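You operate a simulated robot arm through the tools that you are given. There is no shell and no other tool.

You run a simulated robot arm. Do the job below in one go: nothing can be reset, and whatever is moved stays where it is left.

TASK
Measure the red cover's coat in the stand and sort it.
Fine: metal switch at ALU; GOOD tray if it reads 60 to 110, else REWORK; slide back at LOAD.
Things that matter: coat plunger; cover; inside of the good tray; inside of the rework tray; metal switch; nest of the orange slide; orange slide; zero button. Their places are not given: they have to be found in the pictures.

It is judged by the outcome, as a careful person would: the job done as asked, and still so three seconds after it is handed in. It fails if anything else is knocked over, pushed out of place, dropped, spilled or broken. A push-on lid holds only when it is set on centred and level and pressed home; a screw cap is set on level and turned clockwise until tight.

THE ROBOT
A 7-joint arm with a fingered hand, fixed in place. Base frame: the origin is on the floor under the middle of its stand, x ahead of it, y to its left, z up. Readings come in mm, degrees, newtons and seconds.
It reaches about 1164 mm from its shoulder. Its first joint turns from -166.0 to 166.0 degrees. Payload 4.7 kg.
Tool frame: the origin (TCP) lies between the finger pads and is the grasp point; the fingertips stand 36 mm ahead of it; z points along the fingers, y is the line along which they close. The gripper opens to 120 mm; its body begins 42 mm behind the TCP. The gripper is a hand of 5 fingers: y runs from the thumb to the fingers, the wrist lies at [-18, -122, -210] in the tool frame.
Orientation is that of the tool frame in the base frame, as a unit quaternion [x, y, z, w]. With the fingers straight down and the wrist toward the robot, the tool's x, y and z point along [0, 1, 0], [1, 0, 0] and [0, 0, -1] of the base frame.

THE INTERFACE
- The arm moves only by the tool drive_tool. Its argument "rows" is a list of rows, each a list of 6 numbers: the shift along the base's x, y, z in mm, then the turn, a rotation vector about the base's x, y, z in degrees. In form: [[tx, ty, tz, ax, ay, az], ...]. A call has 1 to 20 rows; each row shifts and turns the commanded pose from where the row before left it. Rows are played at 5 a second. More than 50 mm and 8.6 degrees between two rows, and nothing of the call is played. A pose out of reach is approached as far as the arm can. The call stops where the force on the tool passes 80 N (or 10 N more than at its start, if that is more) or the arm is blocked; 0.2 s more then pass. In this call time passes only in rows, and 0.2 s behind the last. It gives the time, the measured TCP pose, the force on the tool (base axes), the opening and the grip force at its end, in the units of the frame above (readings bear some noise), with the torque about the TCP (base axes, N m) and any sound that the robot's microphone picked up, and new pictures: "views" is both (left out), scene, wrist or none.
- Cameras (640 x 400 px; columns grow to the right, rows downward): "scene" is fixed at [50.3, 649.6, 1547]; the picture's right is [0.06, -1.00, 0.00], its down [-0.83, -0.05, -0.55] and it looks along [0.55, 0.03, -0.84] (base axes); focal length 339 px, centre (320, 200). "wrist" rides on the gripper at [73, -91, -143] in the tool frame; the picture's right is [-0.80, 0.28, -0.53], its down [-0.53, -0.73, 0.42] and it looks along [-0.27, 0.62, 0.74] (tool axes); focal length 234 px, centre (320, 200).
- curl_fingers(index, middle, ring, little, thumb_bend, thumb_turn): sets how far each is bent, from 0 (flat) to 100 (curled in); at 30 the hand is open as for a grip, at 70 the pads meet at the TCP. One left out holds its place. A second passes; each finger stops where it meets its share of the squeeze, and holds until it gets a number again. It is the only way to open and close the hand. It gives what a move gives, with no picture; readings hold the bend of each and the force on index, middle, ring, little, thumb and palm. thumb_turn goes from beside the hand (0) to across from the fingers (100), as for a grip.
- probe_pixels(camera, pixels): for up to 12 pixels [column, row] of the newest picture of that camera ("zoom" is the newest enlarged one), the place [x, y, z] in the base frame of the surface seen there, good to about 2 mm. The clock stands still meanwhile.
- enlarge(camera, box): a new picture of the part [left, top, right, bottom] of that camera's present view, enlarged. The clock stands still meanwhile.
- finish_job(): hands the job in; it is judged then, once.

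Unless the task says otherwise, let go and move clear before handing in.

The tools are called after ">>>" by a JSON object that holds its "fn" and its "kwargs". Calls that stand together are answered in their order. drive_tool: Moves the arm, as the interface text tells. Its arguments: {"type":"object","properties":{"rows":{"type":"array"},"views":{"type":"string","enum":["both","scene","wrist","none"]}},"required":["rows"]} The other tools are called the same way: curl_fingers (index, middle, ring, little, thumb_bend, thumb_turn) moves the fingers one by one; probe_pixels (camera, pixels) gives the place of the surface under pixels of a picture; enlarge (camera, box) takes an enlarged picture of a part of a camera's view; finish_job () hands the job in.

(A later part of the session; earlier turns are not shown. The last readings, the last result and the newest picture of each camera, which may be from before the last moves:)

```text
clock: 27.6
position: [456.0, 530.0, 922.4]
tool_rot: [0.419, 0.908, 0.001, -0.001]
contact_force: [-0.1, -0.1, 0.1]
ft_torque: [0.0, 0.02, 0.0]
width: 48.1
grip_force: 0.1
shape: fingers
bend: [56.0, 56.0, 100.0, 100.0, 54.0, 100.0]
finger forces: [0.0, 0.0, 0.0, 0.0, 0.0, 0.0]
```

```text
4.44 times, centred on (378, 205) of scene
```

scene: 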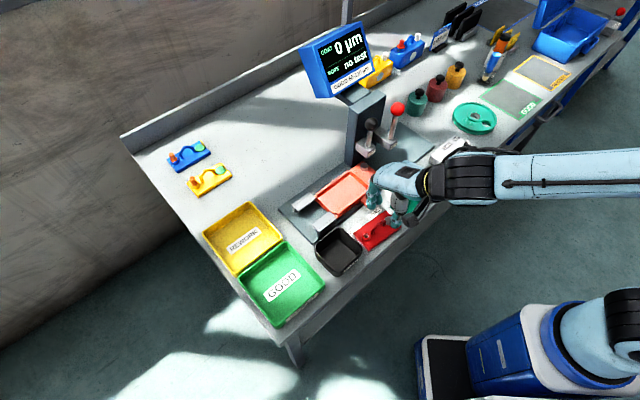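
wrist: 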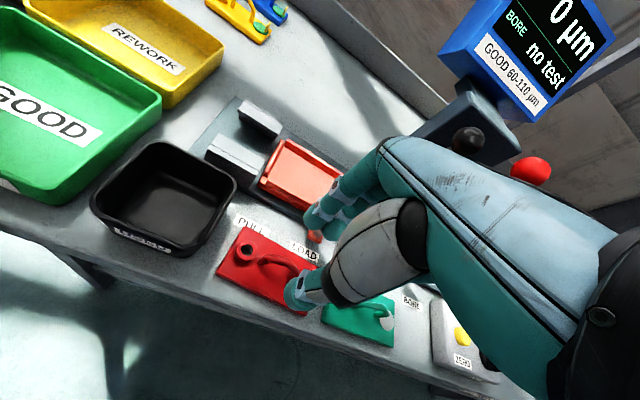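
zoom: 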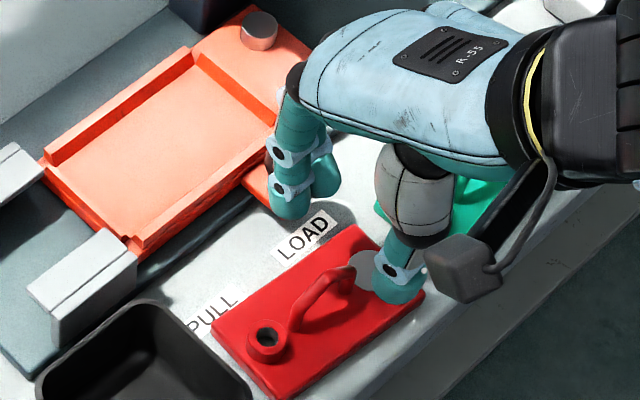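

The tips hover at about z=886, just above the knob height. I'll probe finger positions against the knob and handle before the last descent.

>>> {"fn": "probe_pixels", "kwargs": {"camera": "zoom", "pixels": [[275, 205], [295, 215], [305, 200], [325, 190], [335, 175], [378, 290], [395, 302], [415, 285], [320, 290], [300, 310], [340, 270], [295, 328]]}}

>>> {"fn": "enlarge", "kwargs": {"camera": "wrist", "box": [280, 190, 376, 310]}}

>>> {"fn": "probe_pixels", "kwargs": {"camera": "zoom", "pixels": [[240, 140], [215, 110], [200, 130], [175, 320], [160, 345], [200, 300], [240, 200], [150, 245], [180, 270], [130, 225], [285, 130], [215, 185]]}}

```text
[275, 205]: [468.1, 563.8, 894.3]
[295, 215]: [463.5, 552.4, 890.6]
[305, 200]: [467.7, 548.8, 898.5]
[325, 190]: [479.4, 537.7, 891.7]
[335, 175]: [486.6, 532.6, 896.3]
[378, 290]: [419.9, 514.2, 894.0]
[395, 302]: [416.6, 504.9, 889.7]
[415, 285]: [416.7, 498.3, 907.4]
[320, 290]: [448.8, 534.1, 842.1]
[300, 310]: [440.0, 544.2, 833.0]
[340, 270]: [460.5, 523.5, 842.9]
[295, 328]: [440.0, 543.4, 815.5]
```

```text
3.33 times, centred on (328, 250) of wrist
```

zoom: 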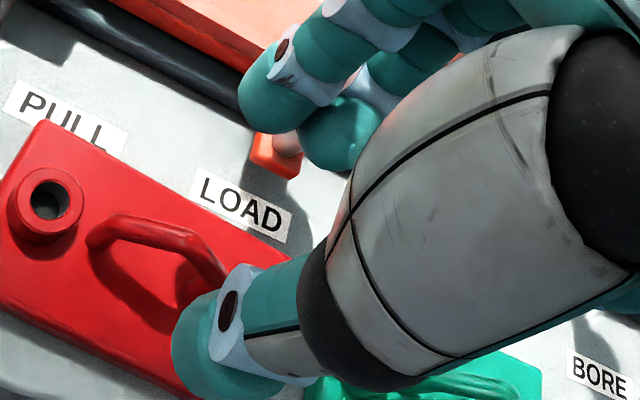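

```text
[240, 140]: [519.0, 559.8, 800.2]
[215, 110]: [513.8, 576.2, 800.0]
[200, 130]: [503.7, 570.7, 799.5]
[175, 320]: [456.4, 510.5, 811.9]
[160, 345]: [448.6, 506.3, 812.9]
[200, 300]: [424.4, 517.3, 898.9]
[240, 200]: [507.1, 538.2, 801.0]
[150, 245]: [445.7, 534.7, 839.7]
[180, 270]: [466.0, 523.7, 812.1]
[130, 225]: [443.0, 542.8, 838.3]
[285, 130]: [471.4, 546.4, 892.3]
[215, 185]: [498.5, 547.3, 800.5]
```

The middle tip clears the knob by about 16 mm and the handle lies between the thumb and fingers. I'll descend to z≈856, which keeps the tips about 7 mm above the cover's face.

>>> {"fn": "drive_tool", "kwargs": {"rows": [[0, 0, -22, 0, 0, 0], [0, 0, -22, 0, 0, 0], [0, 0, -14, 0, 0, 0], [0, 0, -8, 0, 0, 0]]}}

>>> {"fn": "enlarge", "kwargs": {"camera": "wrist", "box": [260, 170, 400, 290]}}

>>> {"fn": "enlarge", "kwargs": {"camera": "scene", "box": [345, 190, 425, 250]}}

```text
clock: 28.6
position: [455.8, 531.0, 853.9]
tool_rot: [0.418, 0.909, 0.0, 0.0]
contact_force: [-3.1, 0.8, 1.5]
ft_torque: [0.01, -0.04, 0.07]
width: 48.4
grip_force: 2.1
shape: fingers
bend: [56.0, 57.0, 100.0, 100.0, 54.0, 100.0]
finger forces: [0.1, 3.3, 0.0, 0.0, 0.0, 0.0]
```

scene: 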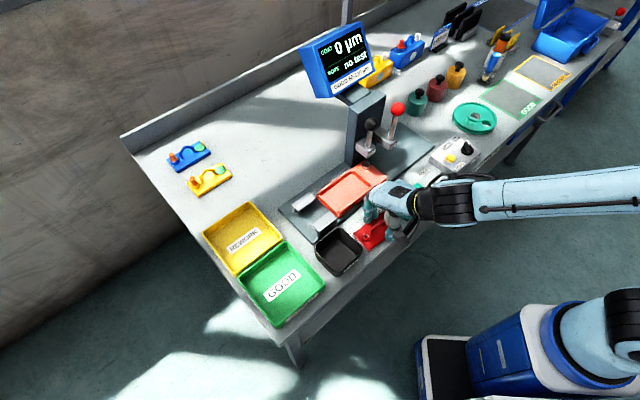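
wrist: 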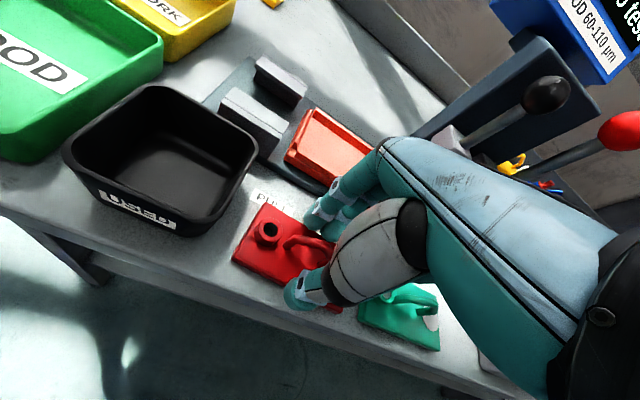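

```text
3.33 times, centred on (330, 230) of wrist
```

zoom: 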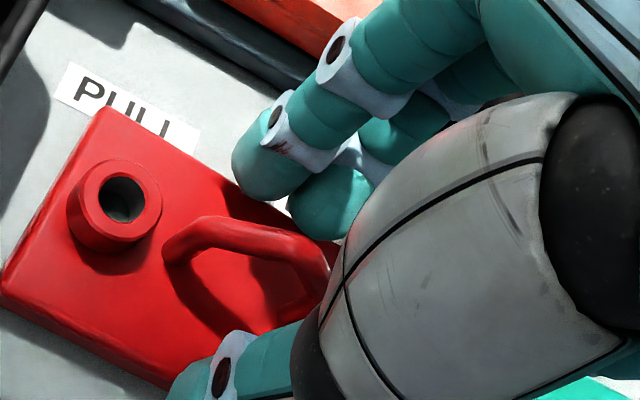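

```text
6.67 times, centred on (385, 220) of scene
```

zoom: 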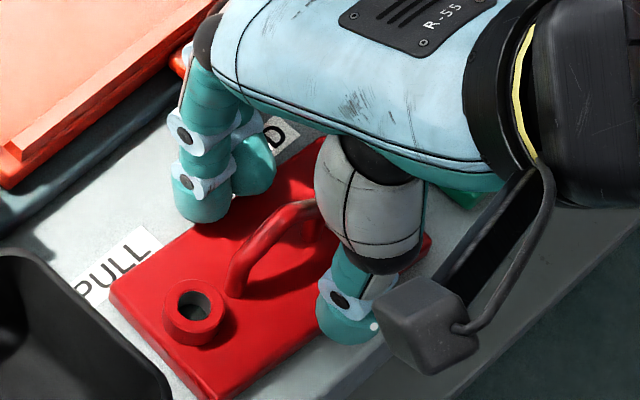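

The middle finger feels about 3 N, probably the slide knob brushing its outer side, and closing takes it away from the knob. The handle is between the thumb and fingers, so I'll close in two steps.

>>> {"fn": "curl_fingers", "kwargs": {"index": 61, "middle": 61, "thumb_bend": 64}}

>>> {"fn": "drive_tool", "kwargs": {"rows": [[0, 0, 0, 0, 0, 0]]}}

>>> {"fn": "enlarge", "kwargs": {"camera": "wrist", "box": [260, 170, 400, 290]}}

>>> {"fn": "enlarge", "kwargs": {"camera": "scene", "box": [345, 190, 425, 250]}}

```text
clock: 29.6
position: [456.8, 530.0, 855.4]
tool_rot: [0.418, 0.908, 0.0, 0.0]
contact_force: [-1.5, 1.3, -0.4]
ft_torque: [-0.04, 0.0, 0.09]
width: 26.2
grip_force: 0.8
shape: fingers
bend: [61.0, 61.0, 100.0, 100.0, 64.0, 100.0]
finger forces: [0.0, 1.5, 0.1, 0.1, 0.0, 0.1]
```

```text
clock: 30.0
position: [454.9, 529.9, 855.8]
tool_rot: [0.418, 0.908, 0.0, 0.0]
contact_force: [-1.3, 0.6, 0.1]
ft_torque: [-0.03, -0.02, 0.07]
width: 25.9
grip_force: 0.4
shape: fingers
bend: [61.0, 61.0, 100.0, 100.0, 64.0, 100.0]
finger forces: [0.1, 1.8, 0.2, 0.0, 0.0, 0.0]
```

scene: 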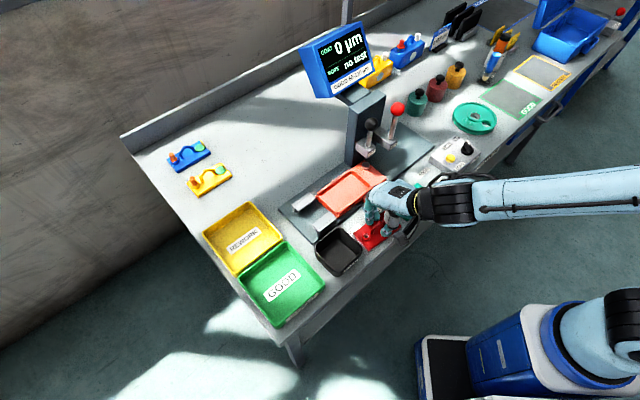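
wrist: 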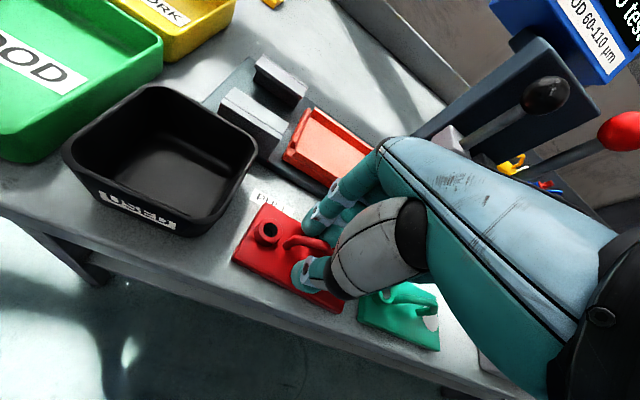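

```text
3.33 times, centred on (330, 230) of wrist
```

zoom: 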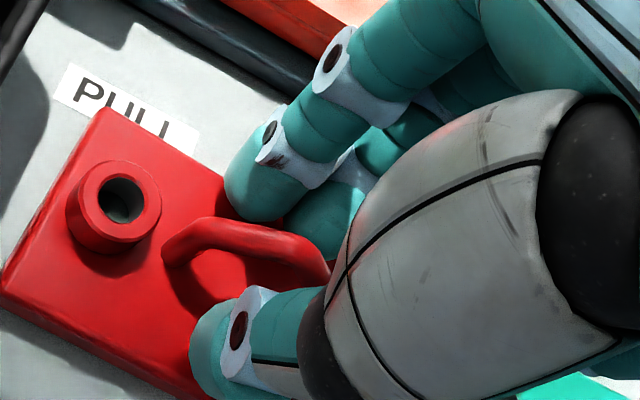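

```text
6.67 times, centred on (385, 220) of scene
```

zoom: 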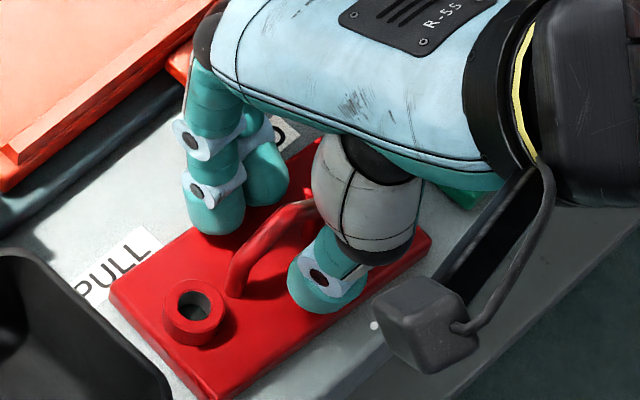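

The fingers are closing around the handle. I'll now close to a firm squeeze.

>>> {"fn": "curl_fingers", "kwargs": {"index": 75, "middle": 75, "thumb_bend": 80}}

>>> {"fn": "drive_tool", "kwargs": {"rows": [[0, 0, 0, 0, 0, 0]]}}

>>> {"fn": "enlarge", "kwargs": {"camera": "wrist", "box": [260, 170, 400, 290]}}

>>> {"fn": "enlarge", "kwargs": {"camera": "scene", "box": [345, 190, 425, 250]}}

```text
clock: 31.0
position: [456.5, 530.8, 855.1]
tool_rot: [0.418, 0.908, 0.0, 0.0]
contact_force: [0.5, 0.6, -2.6]
ft_torque: [0.02, -0.04, -0.01]
width: 0.1
grip_force: 1.7
shape: fingers
bend: [73.0, 74.0, 100.0, 100.0, 74.0, 100.0]
finger forces: [0.0, 3.8, 0.1, 0.1, 0.0, 0.0]
```

```text
clock: 31.4
position: [456.7, 529.5, 854.1]
tool_rot: [0.418, 0.909, 0.0, 0.0]
contact_force: [0.0, -0.7, -2.2]
ft_torque: [-0.02, -0.05, 0.0]
width: 0.1
grip_force: 2.1
shape: fingers
bend: [73.0, 74.0, 100.0, 100.0, 74.0, 100.0]
finger forces: [0.0, 3.7, 0.1, 0.1, 0.0, 0.1]
```

scene: 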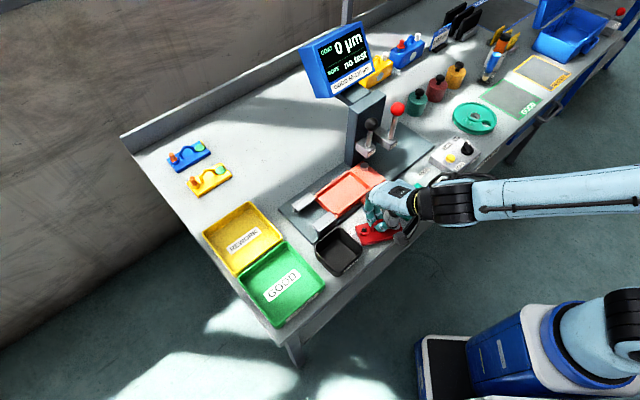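
wrist: 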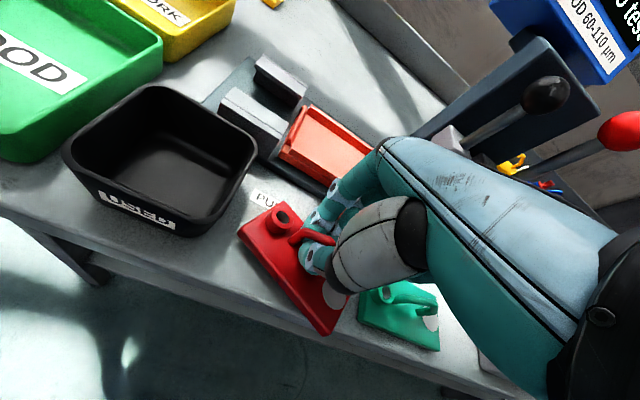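

```text
3.33 times, centred on (330, 230) of wrist
```

zoom: 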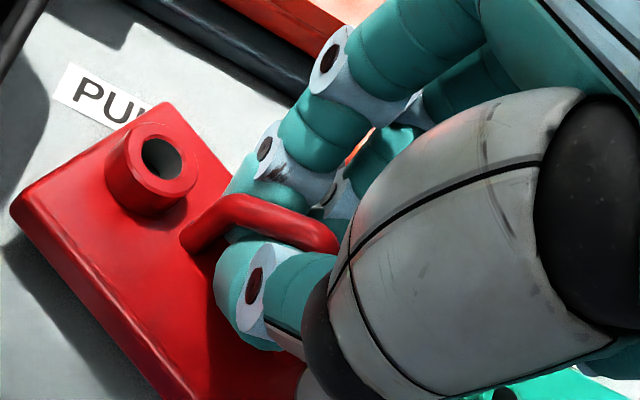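

```text
6.67 times, centred on (385, 220) of scene
```

zoom: 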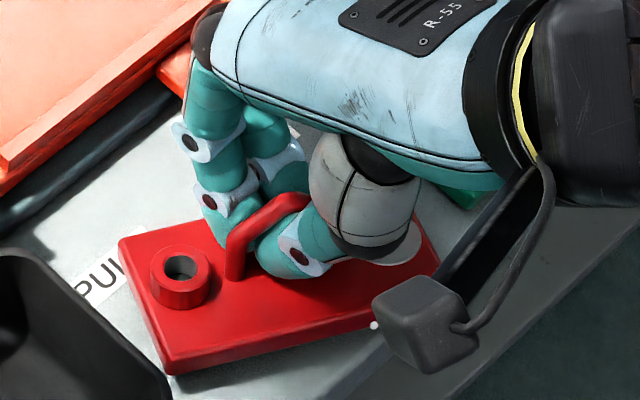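

The fingers passed under the handle bar instead of pinching it: width is 0.1, index and thumb show no force, and the cover at scene zoom (270,290) looks turned and slightly tilted. I'll measure the cover and fingertips before deciding how to regrip.

>>> {"fn": "probe_pixels", "kwargs": {"camera": "zoom", "pixels": [[122, 243], [170, 360], [215, 355], [435, 265], [180, 268], [235, 235], [270, 208], [300, 205], [240, 300], [300, 330], [380, 310], [160, 300]]}}

>>> {"fn": "probe_pixels", "kwargs": {"camera": "zoom", "pixels": [[208, 200], [240, 190], [255, 240], [270, 265], [300, 258], [260, 275], [185, 145], [345, 235], [410, 250], [330, 265], [285, 180], [225, 215]]}}

>>> {"fn": "enlarge", "kwargs": {"camera": "wrist", "box": [230, 180, 370, 340]}}

```text
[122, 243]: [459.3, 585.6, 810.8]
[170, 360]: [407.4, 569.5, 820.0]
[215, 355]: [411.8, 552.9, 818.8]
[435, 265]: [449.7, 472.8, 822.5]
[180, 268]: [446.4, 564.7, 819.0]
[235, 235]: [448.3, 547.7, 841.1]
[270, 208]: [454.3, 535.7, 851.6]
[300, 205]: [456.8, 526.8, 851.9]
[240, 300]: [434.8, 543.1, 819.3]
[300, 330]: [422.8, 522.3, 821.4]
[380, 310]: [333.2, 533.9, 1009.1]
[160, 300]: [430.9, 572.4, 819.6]
```

```text
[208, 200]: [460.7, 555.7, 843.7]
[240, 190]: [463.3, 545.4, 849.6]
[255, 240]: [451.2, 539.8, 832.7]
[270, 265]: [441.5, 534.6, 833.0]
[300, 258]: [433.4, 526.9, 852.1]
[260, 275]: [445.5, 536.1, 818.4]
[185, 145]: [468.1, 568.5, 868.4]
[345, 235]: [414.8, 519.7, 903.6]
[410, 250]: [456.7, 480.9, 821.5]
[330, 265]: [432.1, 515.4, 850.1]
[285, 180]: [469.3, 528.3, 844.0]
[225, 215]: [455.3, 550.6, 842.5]
```

```text
2.50 times, centred on (300, 260) of wrist
```

zoom: 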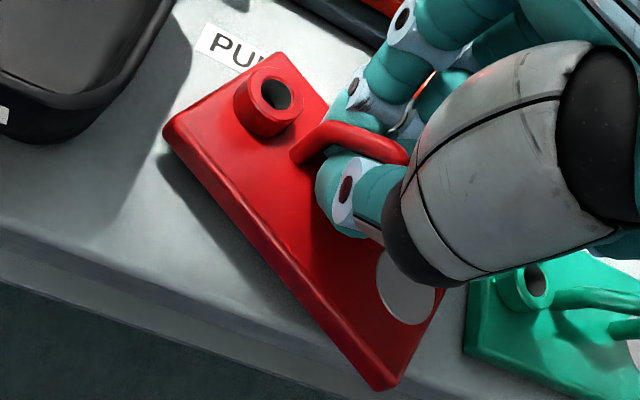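

The probes show that when closed the fingertips meet about 25 mm beyond the TCP, so the bar ended up caged above them. That lifted the cover's near edge by about 9 mm and turned it about −22°. I'll lower gently until it rests flat, then open and regrip higher.

>>> {"fn": "drive_tool", "kwargs": {"rows": [[0, 0, -2, 0, 0, 0], [0, 0, -2, 0, 0, 0], [0, 0, -2, 0, 0, 0]]}}

>>> {"fn": "enlarge", "kwargs": {"camera": "scene", "box": [345, 190, 425, 250]}}

>>> {"fn": "probe_pixels", "kwargs": {"camera": "zoom", "pixels": [[122, 243], [170, 360], [215, 355], [430, 265], [140, 255], [225, 340], [300, 330], [155, 300], [240, 215], [300, 205]]}}

```text
clock: 32.2
position: [455.8, 530.3, 849.2]
tool_rot: [0.418, 0.909, 0.0, 0.0]
contact_force: [-4.8, 0.3, 3.6]
ft_torque: [0.09, -0.26, 0.1]
width: 0.0
grip_force: 4.7
shape: fingers
bend: [73.0, 74.0, 100.0, 100.0, 74.0, 100.0]
finger forces: [0.1, 9.4, 0.1, 0.1, 0.1, 0.0]
```

scene: 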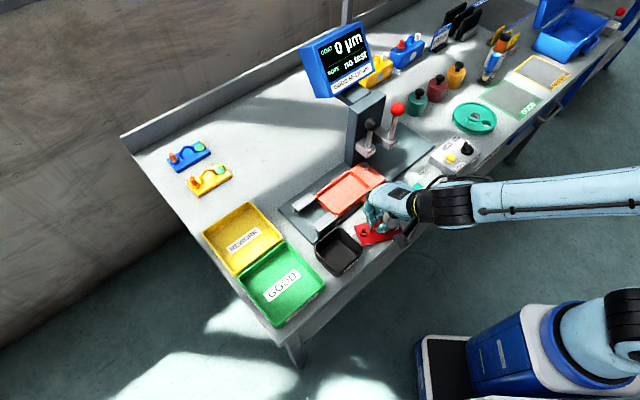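
wrist: 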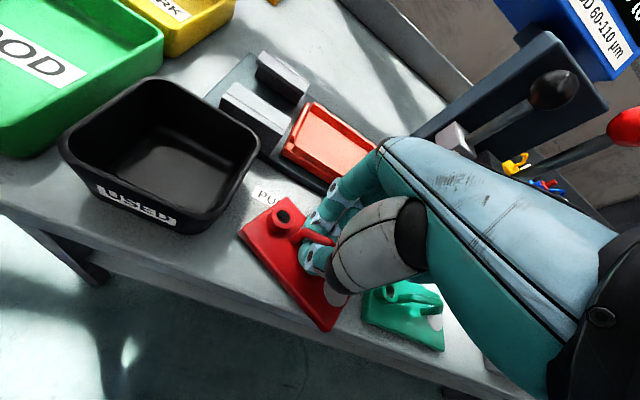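

```text
6.67 times, centred on (385, 220) of scene
```

zoom: 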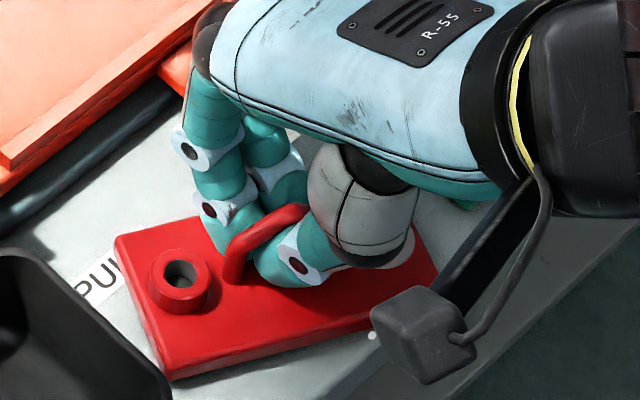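

```text
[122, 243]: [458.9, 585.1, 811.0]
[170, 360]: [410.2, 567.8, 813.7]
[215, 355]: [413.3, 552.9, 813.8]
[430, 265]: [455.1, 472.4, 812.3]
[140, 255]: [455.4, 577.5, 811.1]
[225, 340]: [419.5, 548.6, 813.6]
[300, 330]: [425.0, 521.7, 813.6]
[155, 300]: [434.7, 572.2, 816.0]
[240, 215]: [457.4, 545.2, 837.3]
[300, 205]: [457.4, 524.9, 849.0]
```

The cover is nearly flat again, with its near edge at z≈813.7. I'll open the fingers partly, raise the hand clear and re-measure.

>>> {"fn": "curl_fingers", "kwargs": {"index": 60, "middle": 60, "thumb_bend": 60}}

>>> {"fn": "drive_tool", "kwargs": {"rows": [[0, 0, 0, 0, 0, 0]]}}

>>> {"fn": "enlarge", "kwargs": {"camera": "scene", "box": [345, 190, 425, 250]}}

>>> {"fn": "enlarge", "kwargs": {"camera": "wrist", "box": [230, 180, 370, 340]}}

```text
clock: 33.2
position: [456.2, 530.5, 851.5]
tool_rot: [0.418, 0.908, 0.002, 0.0]
contact_force: [-5.8, 2.0, 24.9]
ft_torque: [0.32, -0.07, 0.11]
width: 26.3
grip_force: 13.6
shape: fingers
bend: [63.0, 62.0, 100.0, 100.0, 62.0, 100.0]
finger forces: [13.1, 6.6, 0.1, 0.0, 7.8, 0.0]
```

```text
clock: 33.6
position: [456.6, 529.9, 849.9]
tool_rot: [0.417, 0.909, 0.002, 0.0]
contact_force: [-4.8, 2.4, 29.8]
ft_torque: [0.4, -0.1, 0.12]
width: 26.1
grip_force: 15.8
shape: fingers
bend: [63.0, 62.0, 100.0, 100.0, 62.0, 100.0]
finger forces: [17.5, 6.5, 0.0, 0.0, 8.4, 0.1]
```

scene: 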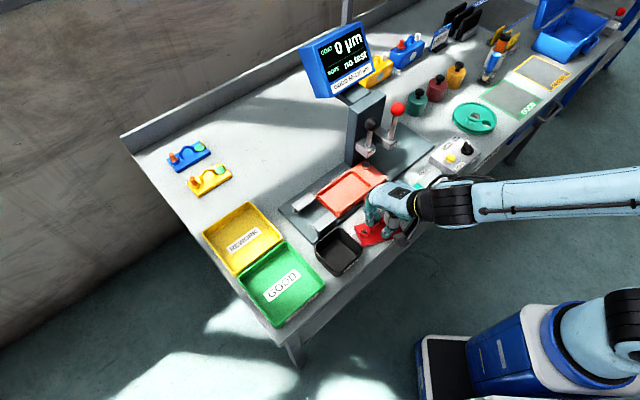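
wrist: 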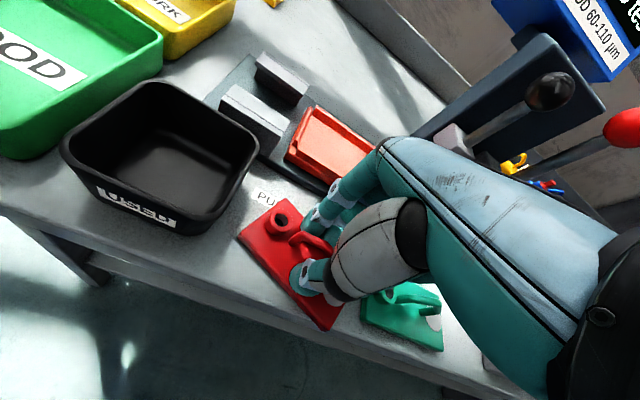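

```text
6.67 times, centred on (385, 220) of scene
```

zoom: 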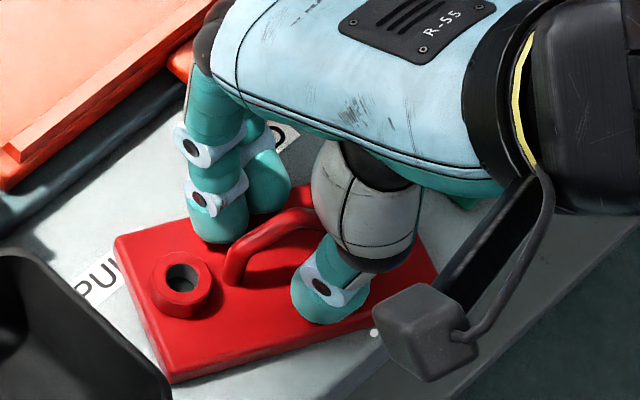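

```text
2.50 times, centred on (300, 260) of wrist
```

zoom: 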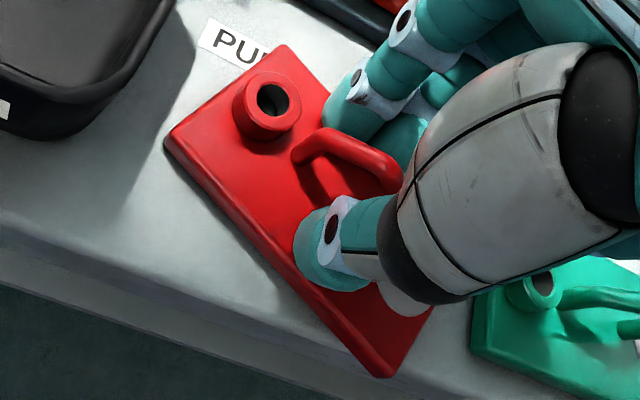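

The fingers are clear of the bar but the tips press down on the cover at about 30 N, because opening extends them. I'll raise to z≈869 right away and re-measure the cover.

>>> {"fn": "drive_tool", "kwargs": {"rows": [[0, 0, 5, 0, 0, 0], [0, 0, 6, 0, 0, 0], [0, 0, 8, 0, 0, 0]]}}

>>> {"fn": "enlarge", "kwargs": {"camera": "scene", "box": [345, 190, 425, 250]}}

>>> {"fn": "probe_pixels", "kwargs": {"camera": "zoom", "pixels": [[122, 243], [170, 368], [430, 265], [180, 275], [235, 260], [250, 240], [270, 225], [300, 212], [315, 215], [240, 280], [225, 365], [350, 310]]}}

>>> {"fn": "enlarge", "kwargs": {"camera": "wrist", "box": [230, 180, 370, 340]}}

>>> {"fn": "probe_pixels", "kwargs": {"camera": "zoom", "pixels": [[170, 145], [270, 50], [385, 370], [435, 300], [270, 100], [300, 155], [320, 140], [345, 145], [380, 160], [400, 175], [405, 300], [310, 200]]}}

```text
clock: 34.4
position: [456.3, 529.5, 865.5]
tool_rot: [0.418, 0.908, -0.002, -0.001]
contact_force: [-3.1, 0.4, -0.7]
ft_torque: [0.02, 0.03, 0.05]
width: 32.6
grip_force: 1.5
shape: fingers
bend: [60.0, 61.0, 100.0, 100.0, 60.0, 100.0]
finger forces: [0.0, 2.4, 0.1, 0.1, 0.1, 0.1]
```

scene: 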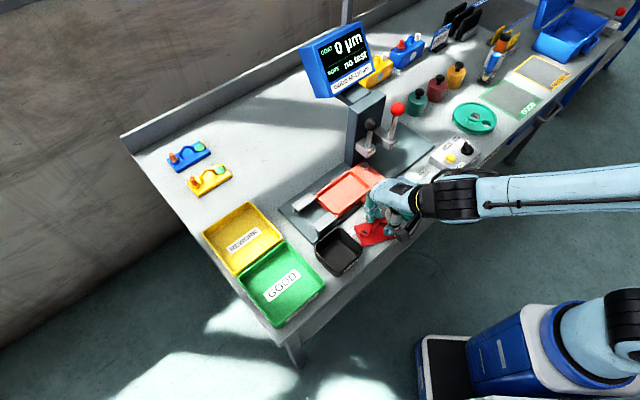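
wrist: 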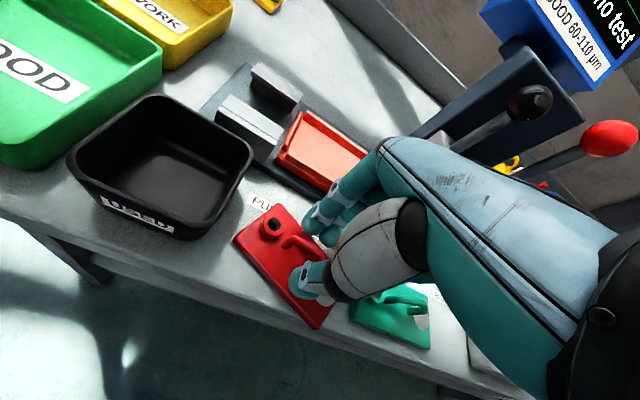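

```text
6.67 times, centred on (385, 220) of scene
```

zoom: 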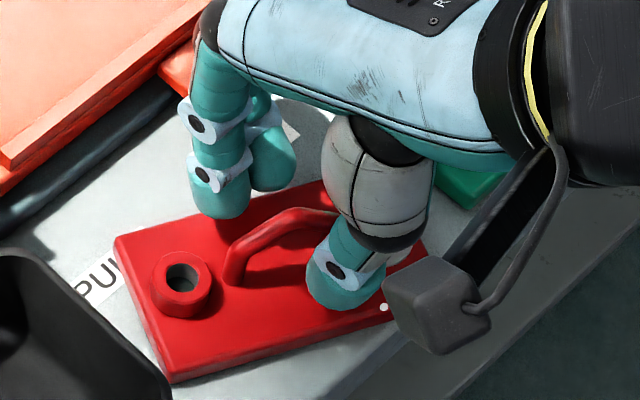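

```text
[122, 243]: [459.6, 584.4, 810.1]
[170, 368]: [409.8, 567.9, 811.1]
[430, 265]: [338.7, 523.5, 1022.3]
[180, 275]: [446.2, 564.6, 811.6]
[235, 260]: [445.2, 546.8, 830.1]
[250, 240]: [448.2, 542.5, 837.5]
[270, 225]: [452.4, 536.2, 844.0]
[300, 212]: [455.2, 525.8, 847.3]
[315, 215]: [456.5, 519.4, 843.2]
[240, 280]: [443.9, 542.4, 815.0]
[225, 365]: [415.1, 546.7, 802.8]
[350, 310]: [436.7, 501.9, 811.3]
```

```text
2.50 times, centred on (300, 260) of wrist
```

zoom: 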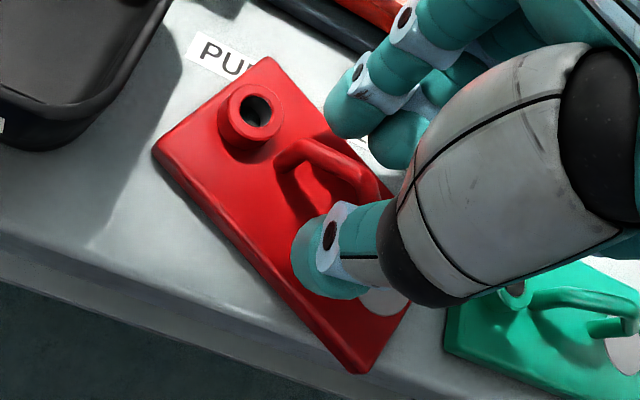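

```text
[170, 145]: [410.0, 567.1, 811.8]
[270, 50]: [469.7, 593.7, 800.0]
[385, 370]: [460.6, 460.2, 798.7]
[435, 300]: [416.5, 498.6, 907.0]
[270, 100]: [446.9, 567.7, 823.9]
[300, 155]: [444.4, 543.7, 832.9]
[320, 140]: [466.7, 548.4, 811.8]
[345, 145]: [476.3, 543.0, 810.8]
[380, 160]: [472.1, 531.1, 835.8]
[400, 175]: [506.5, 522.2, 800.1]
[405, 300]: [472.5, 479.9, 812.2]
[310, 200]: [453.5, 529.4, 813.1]
```

The cover lies flat at z≈811, now with its long axis at about −72° and the handle centre near (455,528). I'll rotate the hand −22° about the handle and raise a few mm to line up the fingertips with the bar.

>>> {"fn": "drive_tool", "kwargs": {"rows": [[0, -0.5, 2, 0, 0, -7.4], [-0.4, -0.5, 2, 0, 0, -7.4], [-0.4, -0.5, 1, 0, 0, -7.4]]}}

>>> {"fn": "enlarge", "kwargs": {"camera": "scene", "box": [345, 190, 425, 250]}}

>>> {"fn": "enlarge", "kwargs": {"camera": "wrist", "box": [250, 190, 370, 290]}}

```text
clock: 35.2
position: [456.4, 528.9, 873.1]
tool_rot: [0.586, 0.811, 0.0, -0.001]
contact_force: [0.2, 0.1, 0.0]
ft_torque: [0.01, 0.0, 0.01]
width: 32.4
grip_force: 0.1
shape: fingers
bend: [60.0, 60.0, 100.0, 100.0, 60.0, 100.0]
finger forces: [0.1, 0.1, 0.1, 0.0, 0.1, 0.0]
```

scene: 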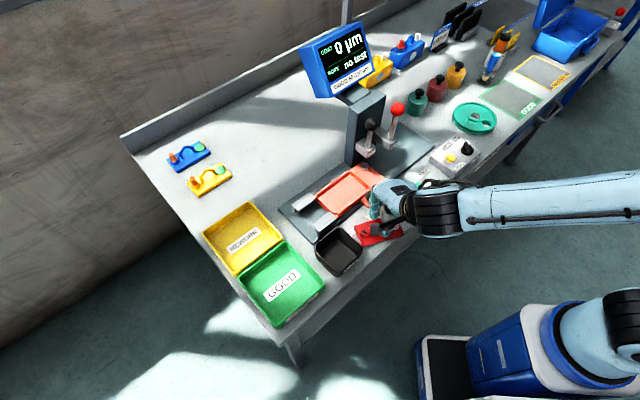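
wrist: 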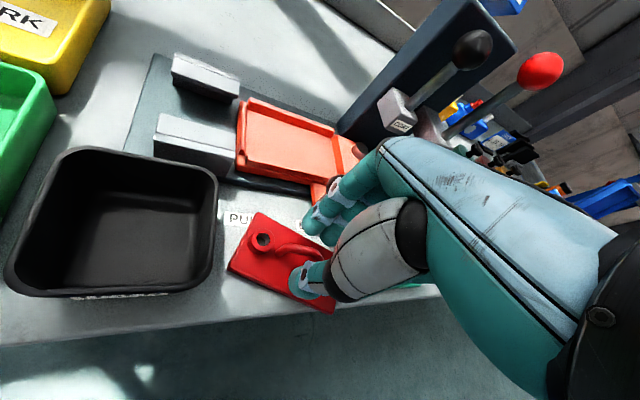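

```text
6.67 times, centred on (385, 220) of scene
```

zoom: 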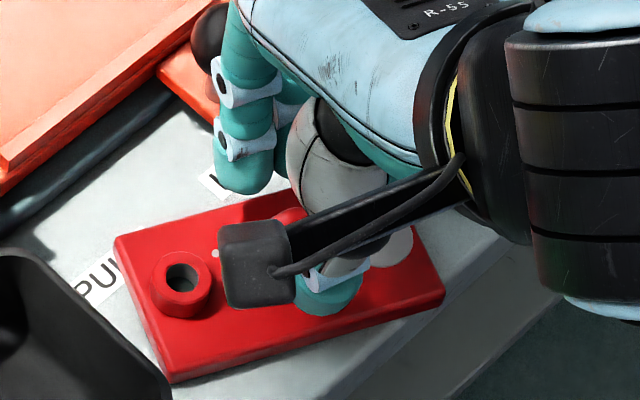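

```text
4.00 times, centred on (310, 240) of wrist
```

zoom: 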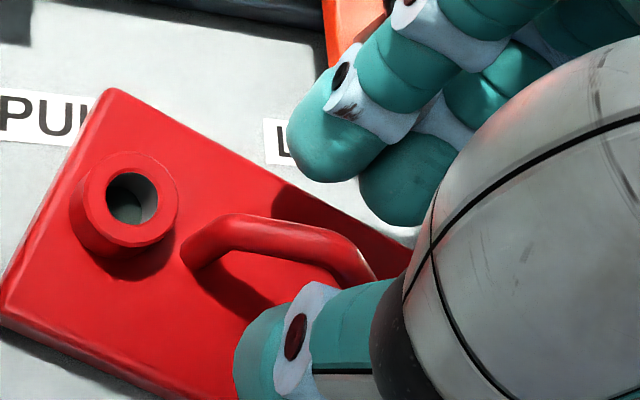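

No contact forces now. I'll probe the fingertip and bar positions in this wrist zoom to check the pinch line.

>>> {"fn": "probe_pixels", "kwargs": {"camera": "zoom", "pixels": [[295, 135], [320, 175], [345, 160], [240, 370], [265, 330], [250, 350], [230, 225], [270, 228], [310, 240], [345, 260], [275, 245], [400, 215]]}}

>>> {"fn": "enlarge", "kwargs": {"camera": "scene", "box": [357, 195, 405, 235]}}

>>> {"fn": "probe_pixels", "kwargs": {"camera": "zoom", "pixels": [[170, 180], [215, 188], [250, 170], [290, 410], [310, 398], [360, 370], [280, 225], [265, 225]]}}

```text
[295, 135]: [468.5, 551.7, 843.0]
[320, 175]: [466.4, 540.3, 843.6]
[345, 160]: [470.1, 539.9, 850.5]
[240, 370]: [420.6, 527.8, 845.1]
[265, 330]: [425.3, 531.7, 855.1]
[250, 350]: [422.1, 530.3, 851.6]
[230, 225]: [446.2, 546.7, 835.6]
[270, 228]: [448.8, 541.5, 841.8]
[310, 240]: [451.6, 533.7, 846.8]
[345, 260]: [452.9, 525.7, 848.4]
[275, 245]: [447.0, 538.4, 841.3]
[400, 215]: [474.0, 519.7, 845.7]
```

```text
10.00 times, centred on (381, 215) of scene
```

zoom: 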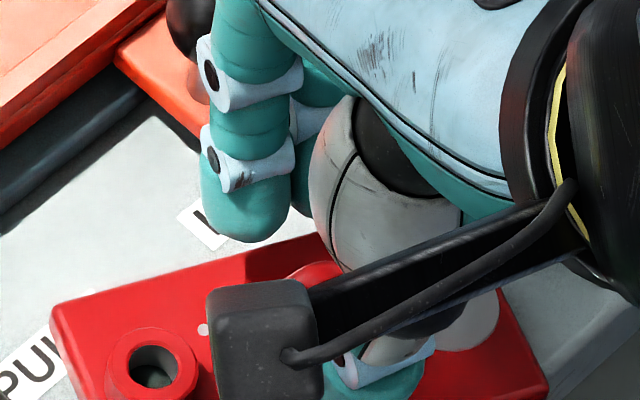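

```text
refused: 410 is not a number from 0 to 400
```

The bar is about 2 mm on the thumb side of the TCP, and the fingertip centres at z≈845 match its height. I'll nudge the hand 2 mm and close in stages.

>>> {"fn": "drive_tool", "kwargs": {"rows": [[-1.9, -0.6, -1, 0, 0, 0]], "views": "none"}}

>>> {"fn": "curl_fingers", "kwargs": {"index": 65, "middle": 65, "thumb_bend": 66}}

>>> {"fn": "drive_tool", "kwargs": {"rows": [[0, 0, 0, 0, 0, 0]], "views": "wrist"}}

>>> {"fn": "enlarge", "kwargs": {"camera": "wrist", "box": [250, 190, 370, 290]}}

```text
clock: 35.6
position: [453.8, 526.7, 871.5]
tool_rot: [0.585, 0.811, 0.0, 0.0]
contact_force: [-0.7, 1.0, -0.1]
ft_torque: [0.01, -0.01, 0.0]
width: 32.8
grip_force: 0.2
shape: fingers
bend: [60.0, 60.0, 100.0, 100.0, 60.0, 100.0]
finger forces: [0.0, 0.1, 0.0, 0.0, 0.0, 0.0]
```

```text
clock: 36.6
position: [454.9, 528.3, 871.1]
tool_rot: [0.585, 0.811, 0.0, 0.001]
contact_force: [0.6, 0.2, 0.0]
ft_torque: [0.02, 0.02, -0.01]
width: 17.1
grip_force: 0.0
shape: fingers
bend: [65.0, 65.0, 100.0, 100.0, 66.0, 100.0]
finger forces: [0.1, 0.1, 0.0, 0.0, 0.0, 0.0]
```

```text
clock: 37.0
position: [454.3, 527.0, 870.5]
tool_rot: [0.584, 0.811, 0.0, 0.0]
contact_force: [-0.7, -0.3, 0.1]
ft_torque: [0.01, 0.01, -0.01]
width: 17.2
grip_force: 0.1
shape: fingers
bend: [65.0, 65.0, 100.0, 100.0, 66.0, 100.0]
finger forces: [0.1, 0.0, 0.0, 0.1, 0.0, 0.0]
```

wrist: 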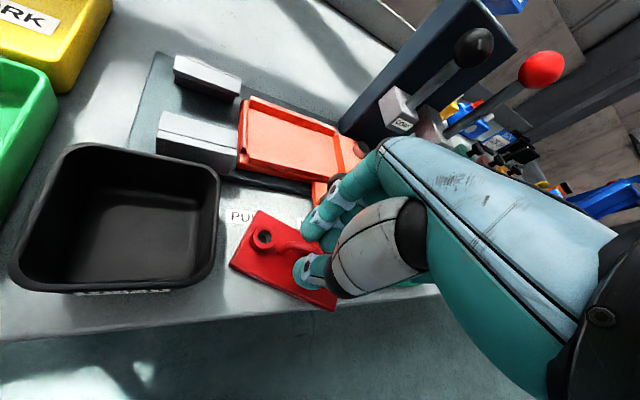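

```text
4.00 times, centred on (310, 240) of wrist
```

zoom: 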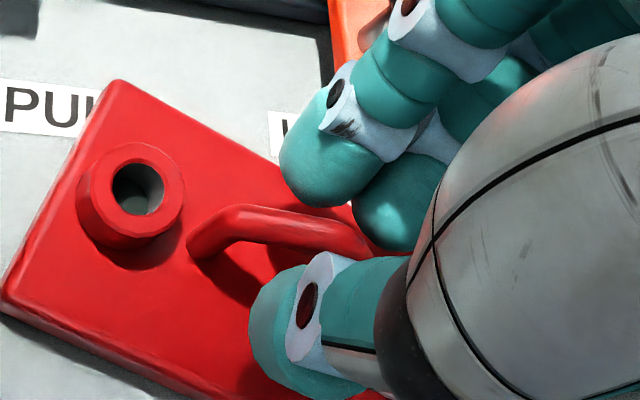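

The bar is between the tips with no contact yet. Closing a bit further.

>>> {"fn": "curl_fingers", "kwargs": {"index": 69, "middle": 69, "thumb_bend": 71}}

>>> {"fn": "drive_tool", "kwargs": {"rows": [[0, 0, 0, 0, 0, 0]], "views": "wrist"}}

>>> {"fn": "enlarge", "kwargs": {"camera": "wrist", "box": [250, 190, 370, 290]}}

```text
clock: 38.0
position: [452.7, 526.6, 870.9]
tool_rot: [0.585, 0.811, 0.0, 0.0]
contact_force: [0.6, -0.4, 0.2]
ft_torque: [0.02, -0.02, -0.02]
width: 8.9
grip_force: 1.9
shape: fingers
bend: [68.0, 68.0, 100.0, 100.0, 69.0, 100.0]
finger forces: [1.0, 1.0, 0.1, 0.0, 2.5, 0.0]
```

```text
clock: 38.4
position: [454.0, 527.6, 871.1]
tool_rot: [0.585, 0.811, 0.0, 0.0]
contact_force: [-1.3, -1.0, 0.6]
ft_torque: [-0.01, 0.0, 0.0]
width: 9.1
grip_force: 2.0
shape: fingers
bend: [68.0, 68.0, 100.0, 100.0, 69.0, 100.0]
finger forces: [0.8, 0.8, 0.0, 0.1, 2.6, 0.0]
```

wrist: 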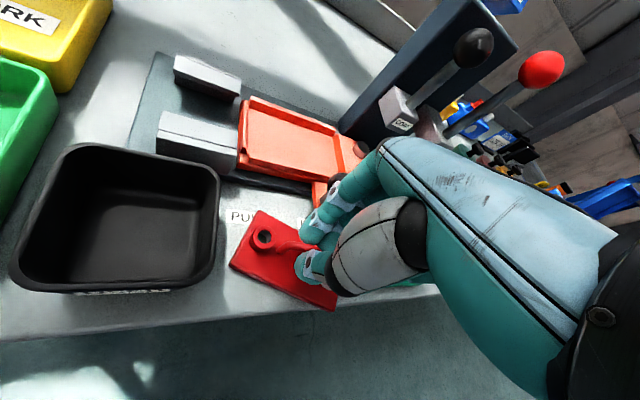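

```text
4.00 times, centred on (310, 240) of wrist
```

zoom: 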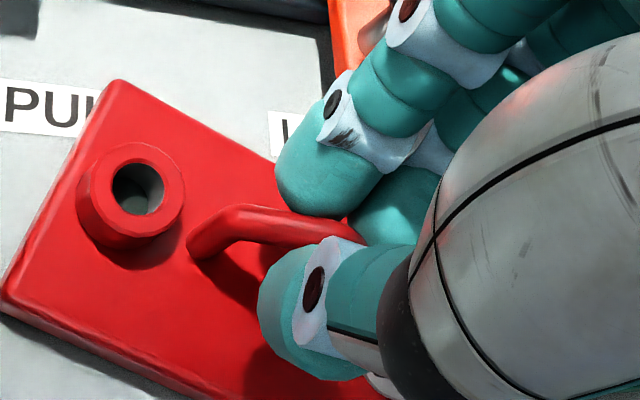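

A clean pinch: index, middle and thumb all feel the bar at a width of about 9 mm. I'll firm up the squeeze.

>>> {"fn": "curl_fingers", "kwargs": {"index": 74, "middle": 74, "thumb_bend": 76}}

>>> {"fn": "drive_tool", "kwargs": {"rows": [[0, 0, 0, 0, 0, 0]], "views": "wrist"}}

>>> {"fn": "enlarge", "kwargs": {"camera": "wrist", "box": [250, 190, 370, 290]}}

```text
clock: 39.4
position: [453.8, 527.1, 871.4]
tool_rot: [0.585, 0.811, -0.001, 0.0]
contact_force: [-0.3, 0.4, 0.3]
ft_torque: [0.0, 0.03, -0.04]
width: 6.4
grip_force: 11.9
shape: fingers
bend: [73.0, 73.0, 100.0, 100.0, 70.0, 100.0]
finger forces: [7.0, 4.6, 0.0, 0.0, 11.7, 0.0]
```

```text
clock: 39.8
position: [455.1, 527.3, 871.7]
tool_rot: [0.585, 0.811, 0.0, -0.001]
contact_force: [0.0, -0.5, 0.0]
ft_torque: [-0.03, -0.03, 0.01]
width: 6.1
grip_force: 11.5
shape: fingers
bend: [73.0, 73.0, 100.0, 100.0, 70.0, 100.0]
finger forces: [7.1, 4.5, 0.0, 0.1, 11.8, 0.0]
```

wrist: 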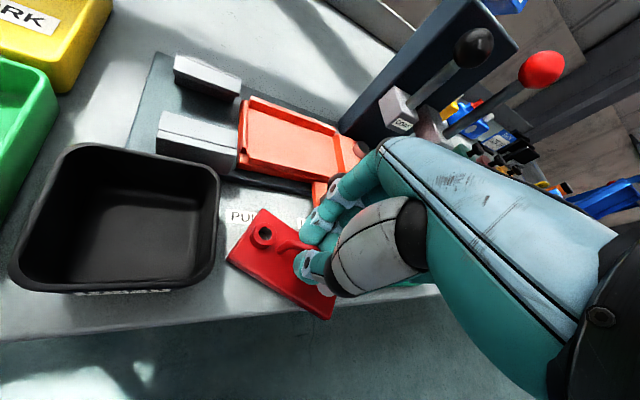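

```text
4.00 times, centred on (310, 240) of wrist
```

zoom: 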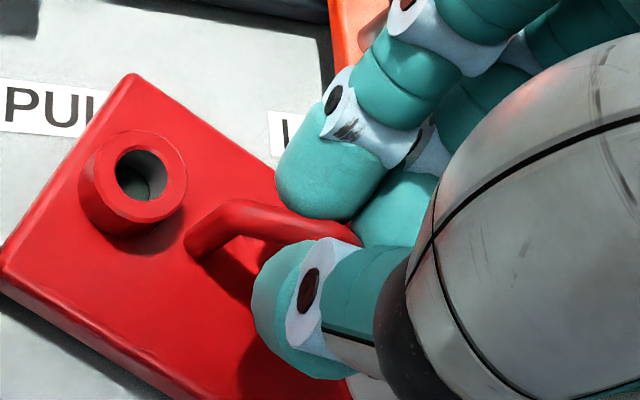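

Grip is about 12 N on the bar. I'll lift 12 mm and check that the cover comes up level.

>>> {"fn": "drive_tool", "kwargs": {"rows": [[0, 0, 4, 0, 0, 0], [0, 0, 4, 0, 0, 0], [0, 0, 6, 0, 0, 0]]}}

>>> {"fn": "enlarge", "kwargs": {"camera": "scene", "box": [345, 190, 425, 250]}}

>>> {"fn": "enlarge", "kwargs": {"camera": "wrist", "box": [200, 180, 360, 330]}}

>>> {"fn": "probe_pixels", "kwargs": {"camera": "zoom", "pixels": [[100, 170], [170, 100], [180, 140], [340, 370], [355, 320], [250, 260], [230, 200], [130, 200], [290, 330], [200, 250]]}}

```text
clock: 40.6
position: [452.8, 528.3, 886.0]
tool_rot: [0.585, 0.811, 0.0, 0.0]
contact_force: [-0.2, -0.7, -2.8]
ft_torque: [0.0, 0.0, -0.02]
width: 6.2
grip_force: 11.5
shape: fingers
bend: [73.0, 73.0, 100.0, 100.0, 70.0, 100.0]
finger forces: [7.0, 4.6, 0.1, 0.1, 11.6, 0.1]
```

scene: 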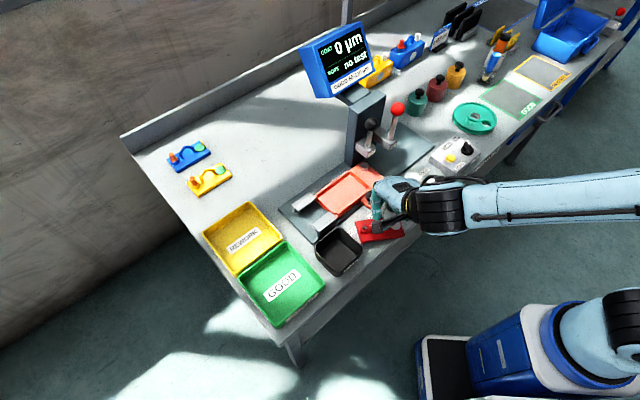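
wrist: 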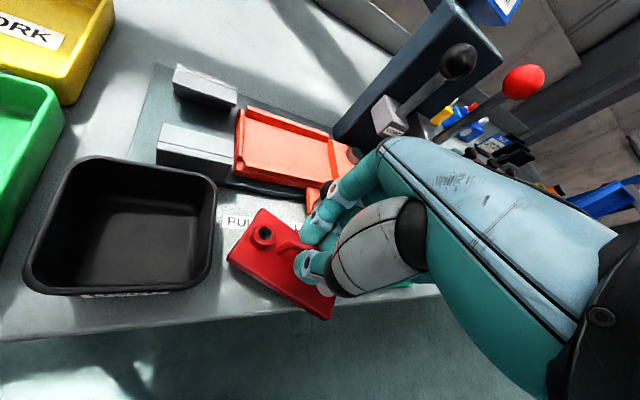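

```text
6.67 times, centred on (385, 220) of scene
```

zoom: 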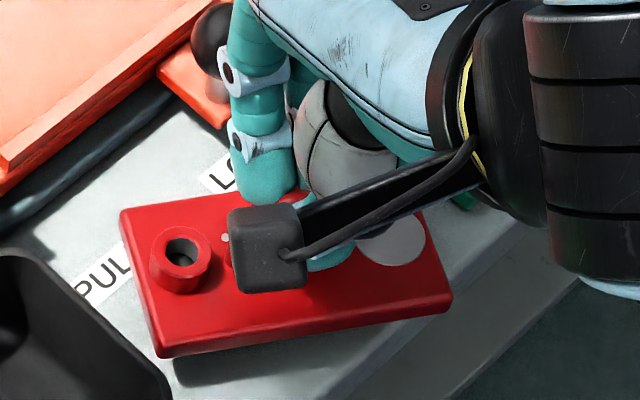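

```text
2.67 times, centred on (280, 255) of wrist
```

zoom: 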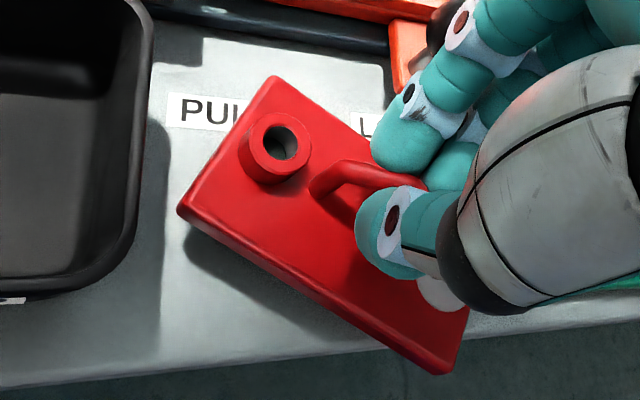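

```text
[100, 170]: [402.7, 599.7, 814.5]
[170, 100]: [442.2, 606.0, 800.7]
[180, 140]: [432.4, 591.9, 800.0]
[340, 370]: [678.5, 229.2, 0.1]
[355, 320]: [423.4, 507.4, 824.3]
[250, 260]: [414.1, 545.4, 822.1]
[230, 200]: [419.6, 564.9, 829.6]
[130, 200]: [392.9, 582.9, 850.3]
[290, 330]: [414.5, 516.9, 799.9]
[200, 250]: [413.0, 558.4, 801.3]
```

The cover is up, weighing about 2.8 N. I'll probe its plane to check tilt and heading.

>>> {"fn": "probe_pixels", "kwargs": {"camera": "zoom", "pixels": [[275, 85], [190, 205], [440, 355], [462, 315], [300, 230], [380, 310], [240, 190], [330, 130], [420, 330], [220, 150], [345, 170], [375, 165]]}}

>>> {"fn": "enlarge", "kwargs": {"camera": "scene", "box": [345, 190, 425, 250]}}

>>> {"fn": "probe_pixels", "kwargs": {"camera": "zoom", "pixels": [[128, 215], [155, 345], [440, 295], [405, 200], [200, 320], [300, 315], [400, 290], [140, 240], [220, 215], [350, 280], [425, 270], [180, 245]]}}

```text
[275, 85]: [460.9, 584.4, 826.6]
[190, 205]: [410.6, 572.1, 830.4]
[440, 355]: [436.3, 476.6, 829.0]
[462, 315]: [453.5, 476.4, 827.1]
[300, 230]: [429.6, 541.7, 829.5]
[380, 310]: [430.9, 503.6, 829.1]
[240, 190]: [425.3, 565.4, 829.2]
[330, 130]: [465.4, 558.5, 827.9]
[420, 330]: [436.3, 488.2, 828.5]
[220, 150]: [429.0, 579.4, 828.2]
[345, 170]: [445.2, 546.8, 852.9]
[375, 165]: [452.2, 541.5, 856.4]
```

```text
6.67 times, centred on (385, 220) of scene
```

zoom: 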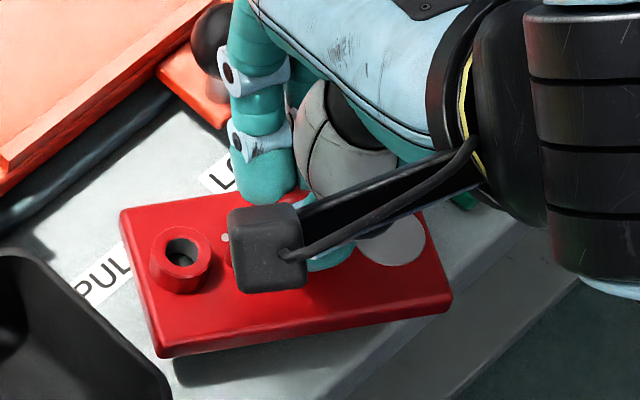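

```text
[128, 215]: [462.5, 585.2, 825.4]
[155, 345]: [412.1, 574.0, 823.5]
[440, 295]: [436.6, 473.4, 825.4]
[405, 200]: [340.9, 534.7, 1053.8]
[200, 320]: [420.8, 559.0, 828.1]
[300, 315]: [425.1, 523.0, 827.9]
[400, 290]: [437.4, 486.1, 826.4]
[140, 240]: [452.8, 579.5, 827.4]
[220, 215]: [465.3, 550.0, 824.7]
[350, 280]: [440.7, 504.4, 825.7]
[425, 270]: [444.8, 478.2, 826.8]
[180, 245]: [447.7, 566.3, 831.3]
```

The cover hangs nearly level, with its heading about 4° off the tool's and its centre about 5 mm from the TCP. I'll raise it, then carry and rotate it slowly to hover above the nest.

>>> {"fn": "drive_tool", "kwargs": {"rows": [[0, 0, 15, 0, 0, 0], [0, 0, 20, 0, 0, 0], [0, 0, 20, 0, 0, 0], [0, 0, 15, 0, 0, 0], [8, 7, 0, 0, 0, 3.14], [10, 9.4, 0, 0, 0, 3.14], [10, 9.4, 0, 0, 0, 3.14], [10, 9.4, 0, 0, 0, 3.14], [10, 9.4, 0, 0, 0, 3.14], [10, 9.4, 0, 0, 0, 3.14], [10, 9.4, 0, 0, 0, 3.14], [10, 9.4, 0, 0, 0, 3.14], [10, 9.4, 0, 0, 0, 3.14], [10, 9.4, 0, 0, 0, 3.14]]}}

>>> {"fn": "enlarge", "kwargs": {"camera": "scene", "box": [290, 120, 418, 220]}}

>>> {"fn": "enlarge", "kwargs": {"camera": "wrist", "box": [180, 160, 360, 300]}}

```text
clock: 43.6
position: [550.5, 619.2, 954.9]
tool_rot: [0.343, 0.939, 0.0, 0.0]
contact_force: [0.0, -0.2, -3.1]
ft_torque: [-0.01, 0.01, 0.0]
width: 5.9
grip_force: 11.3
shape: fingers
bend: [73.0, 73.0, 100.0, 100.0, 70.0, 100.0]
finger forces: [7.0, 4.4, 0.1, 0.1, 11.7, 0.0]
```

scene: 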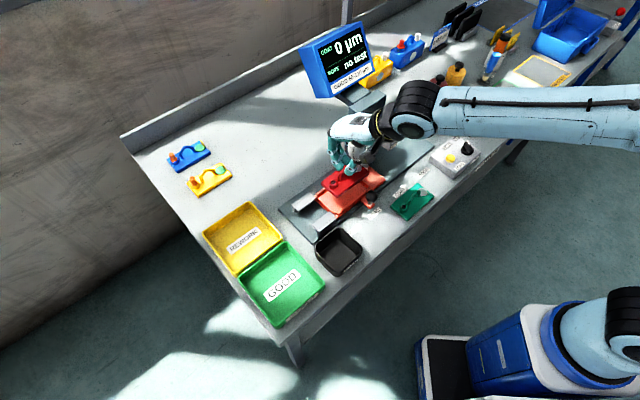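
wrist: 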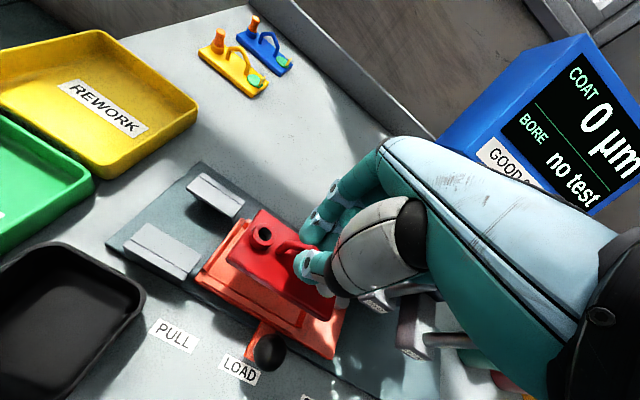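

```text
4.00 times, centred on (354, 170) of scene
```

zoom: 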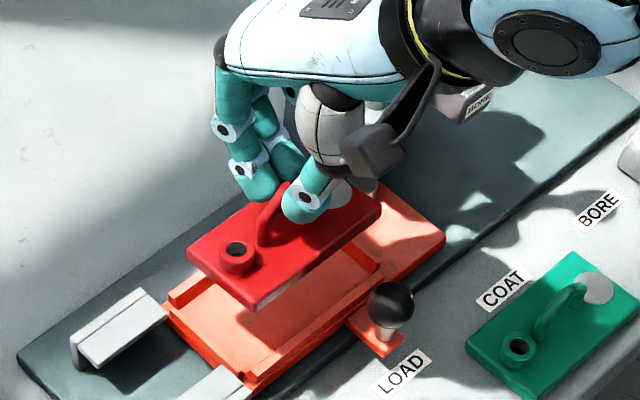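

```text
2.86 times, centred on (270, 230) of wrist
```

zoom: 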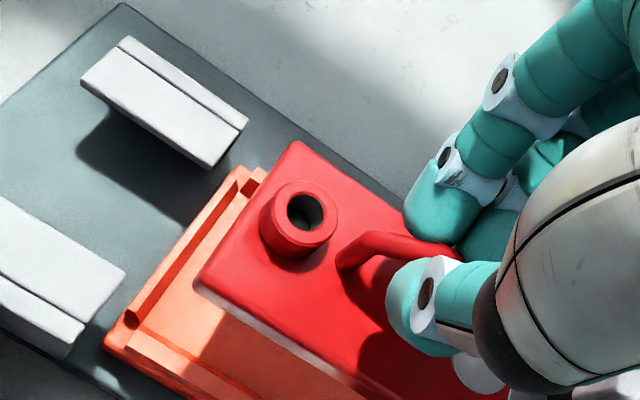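

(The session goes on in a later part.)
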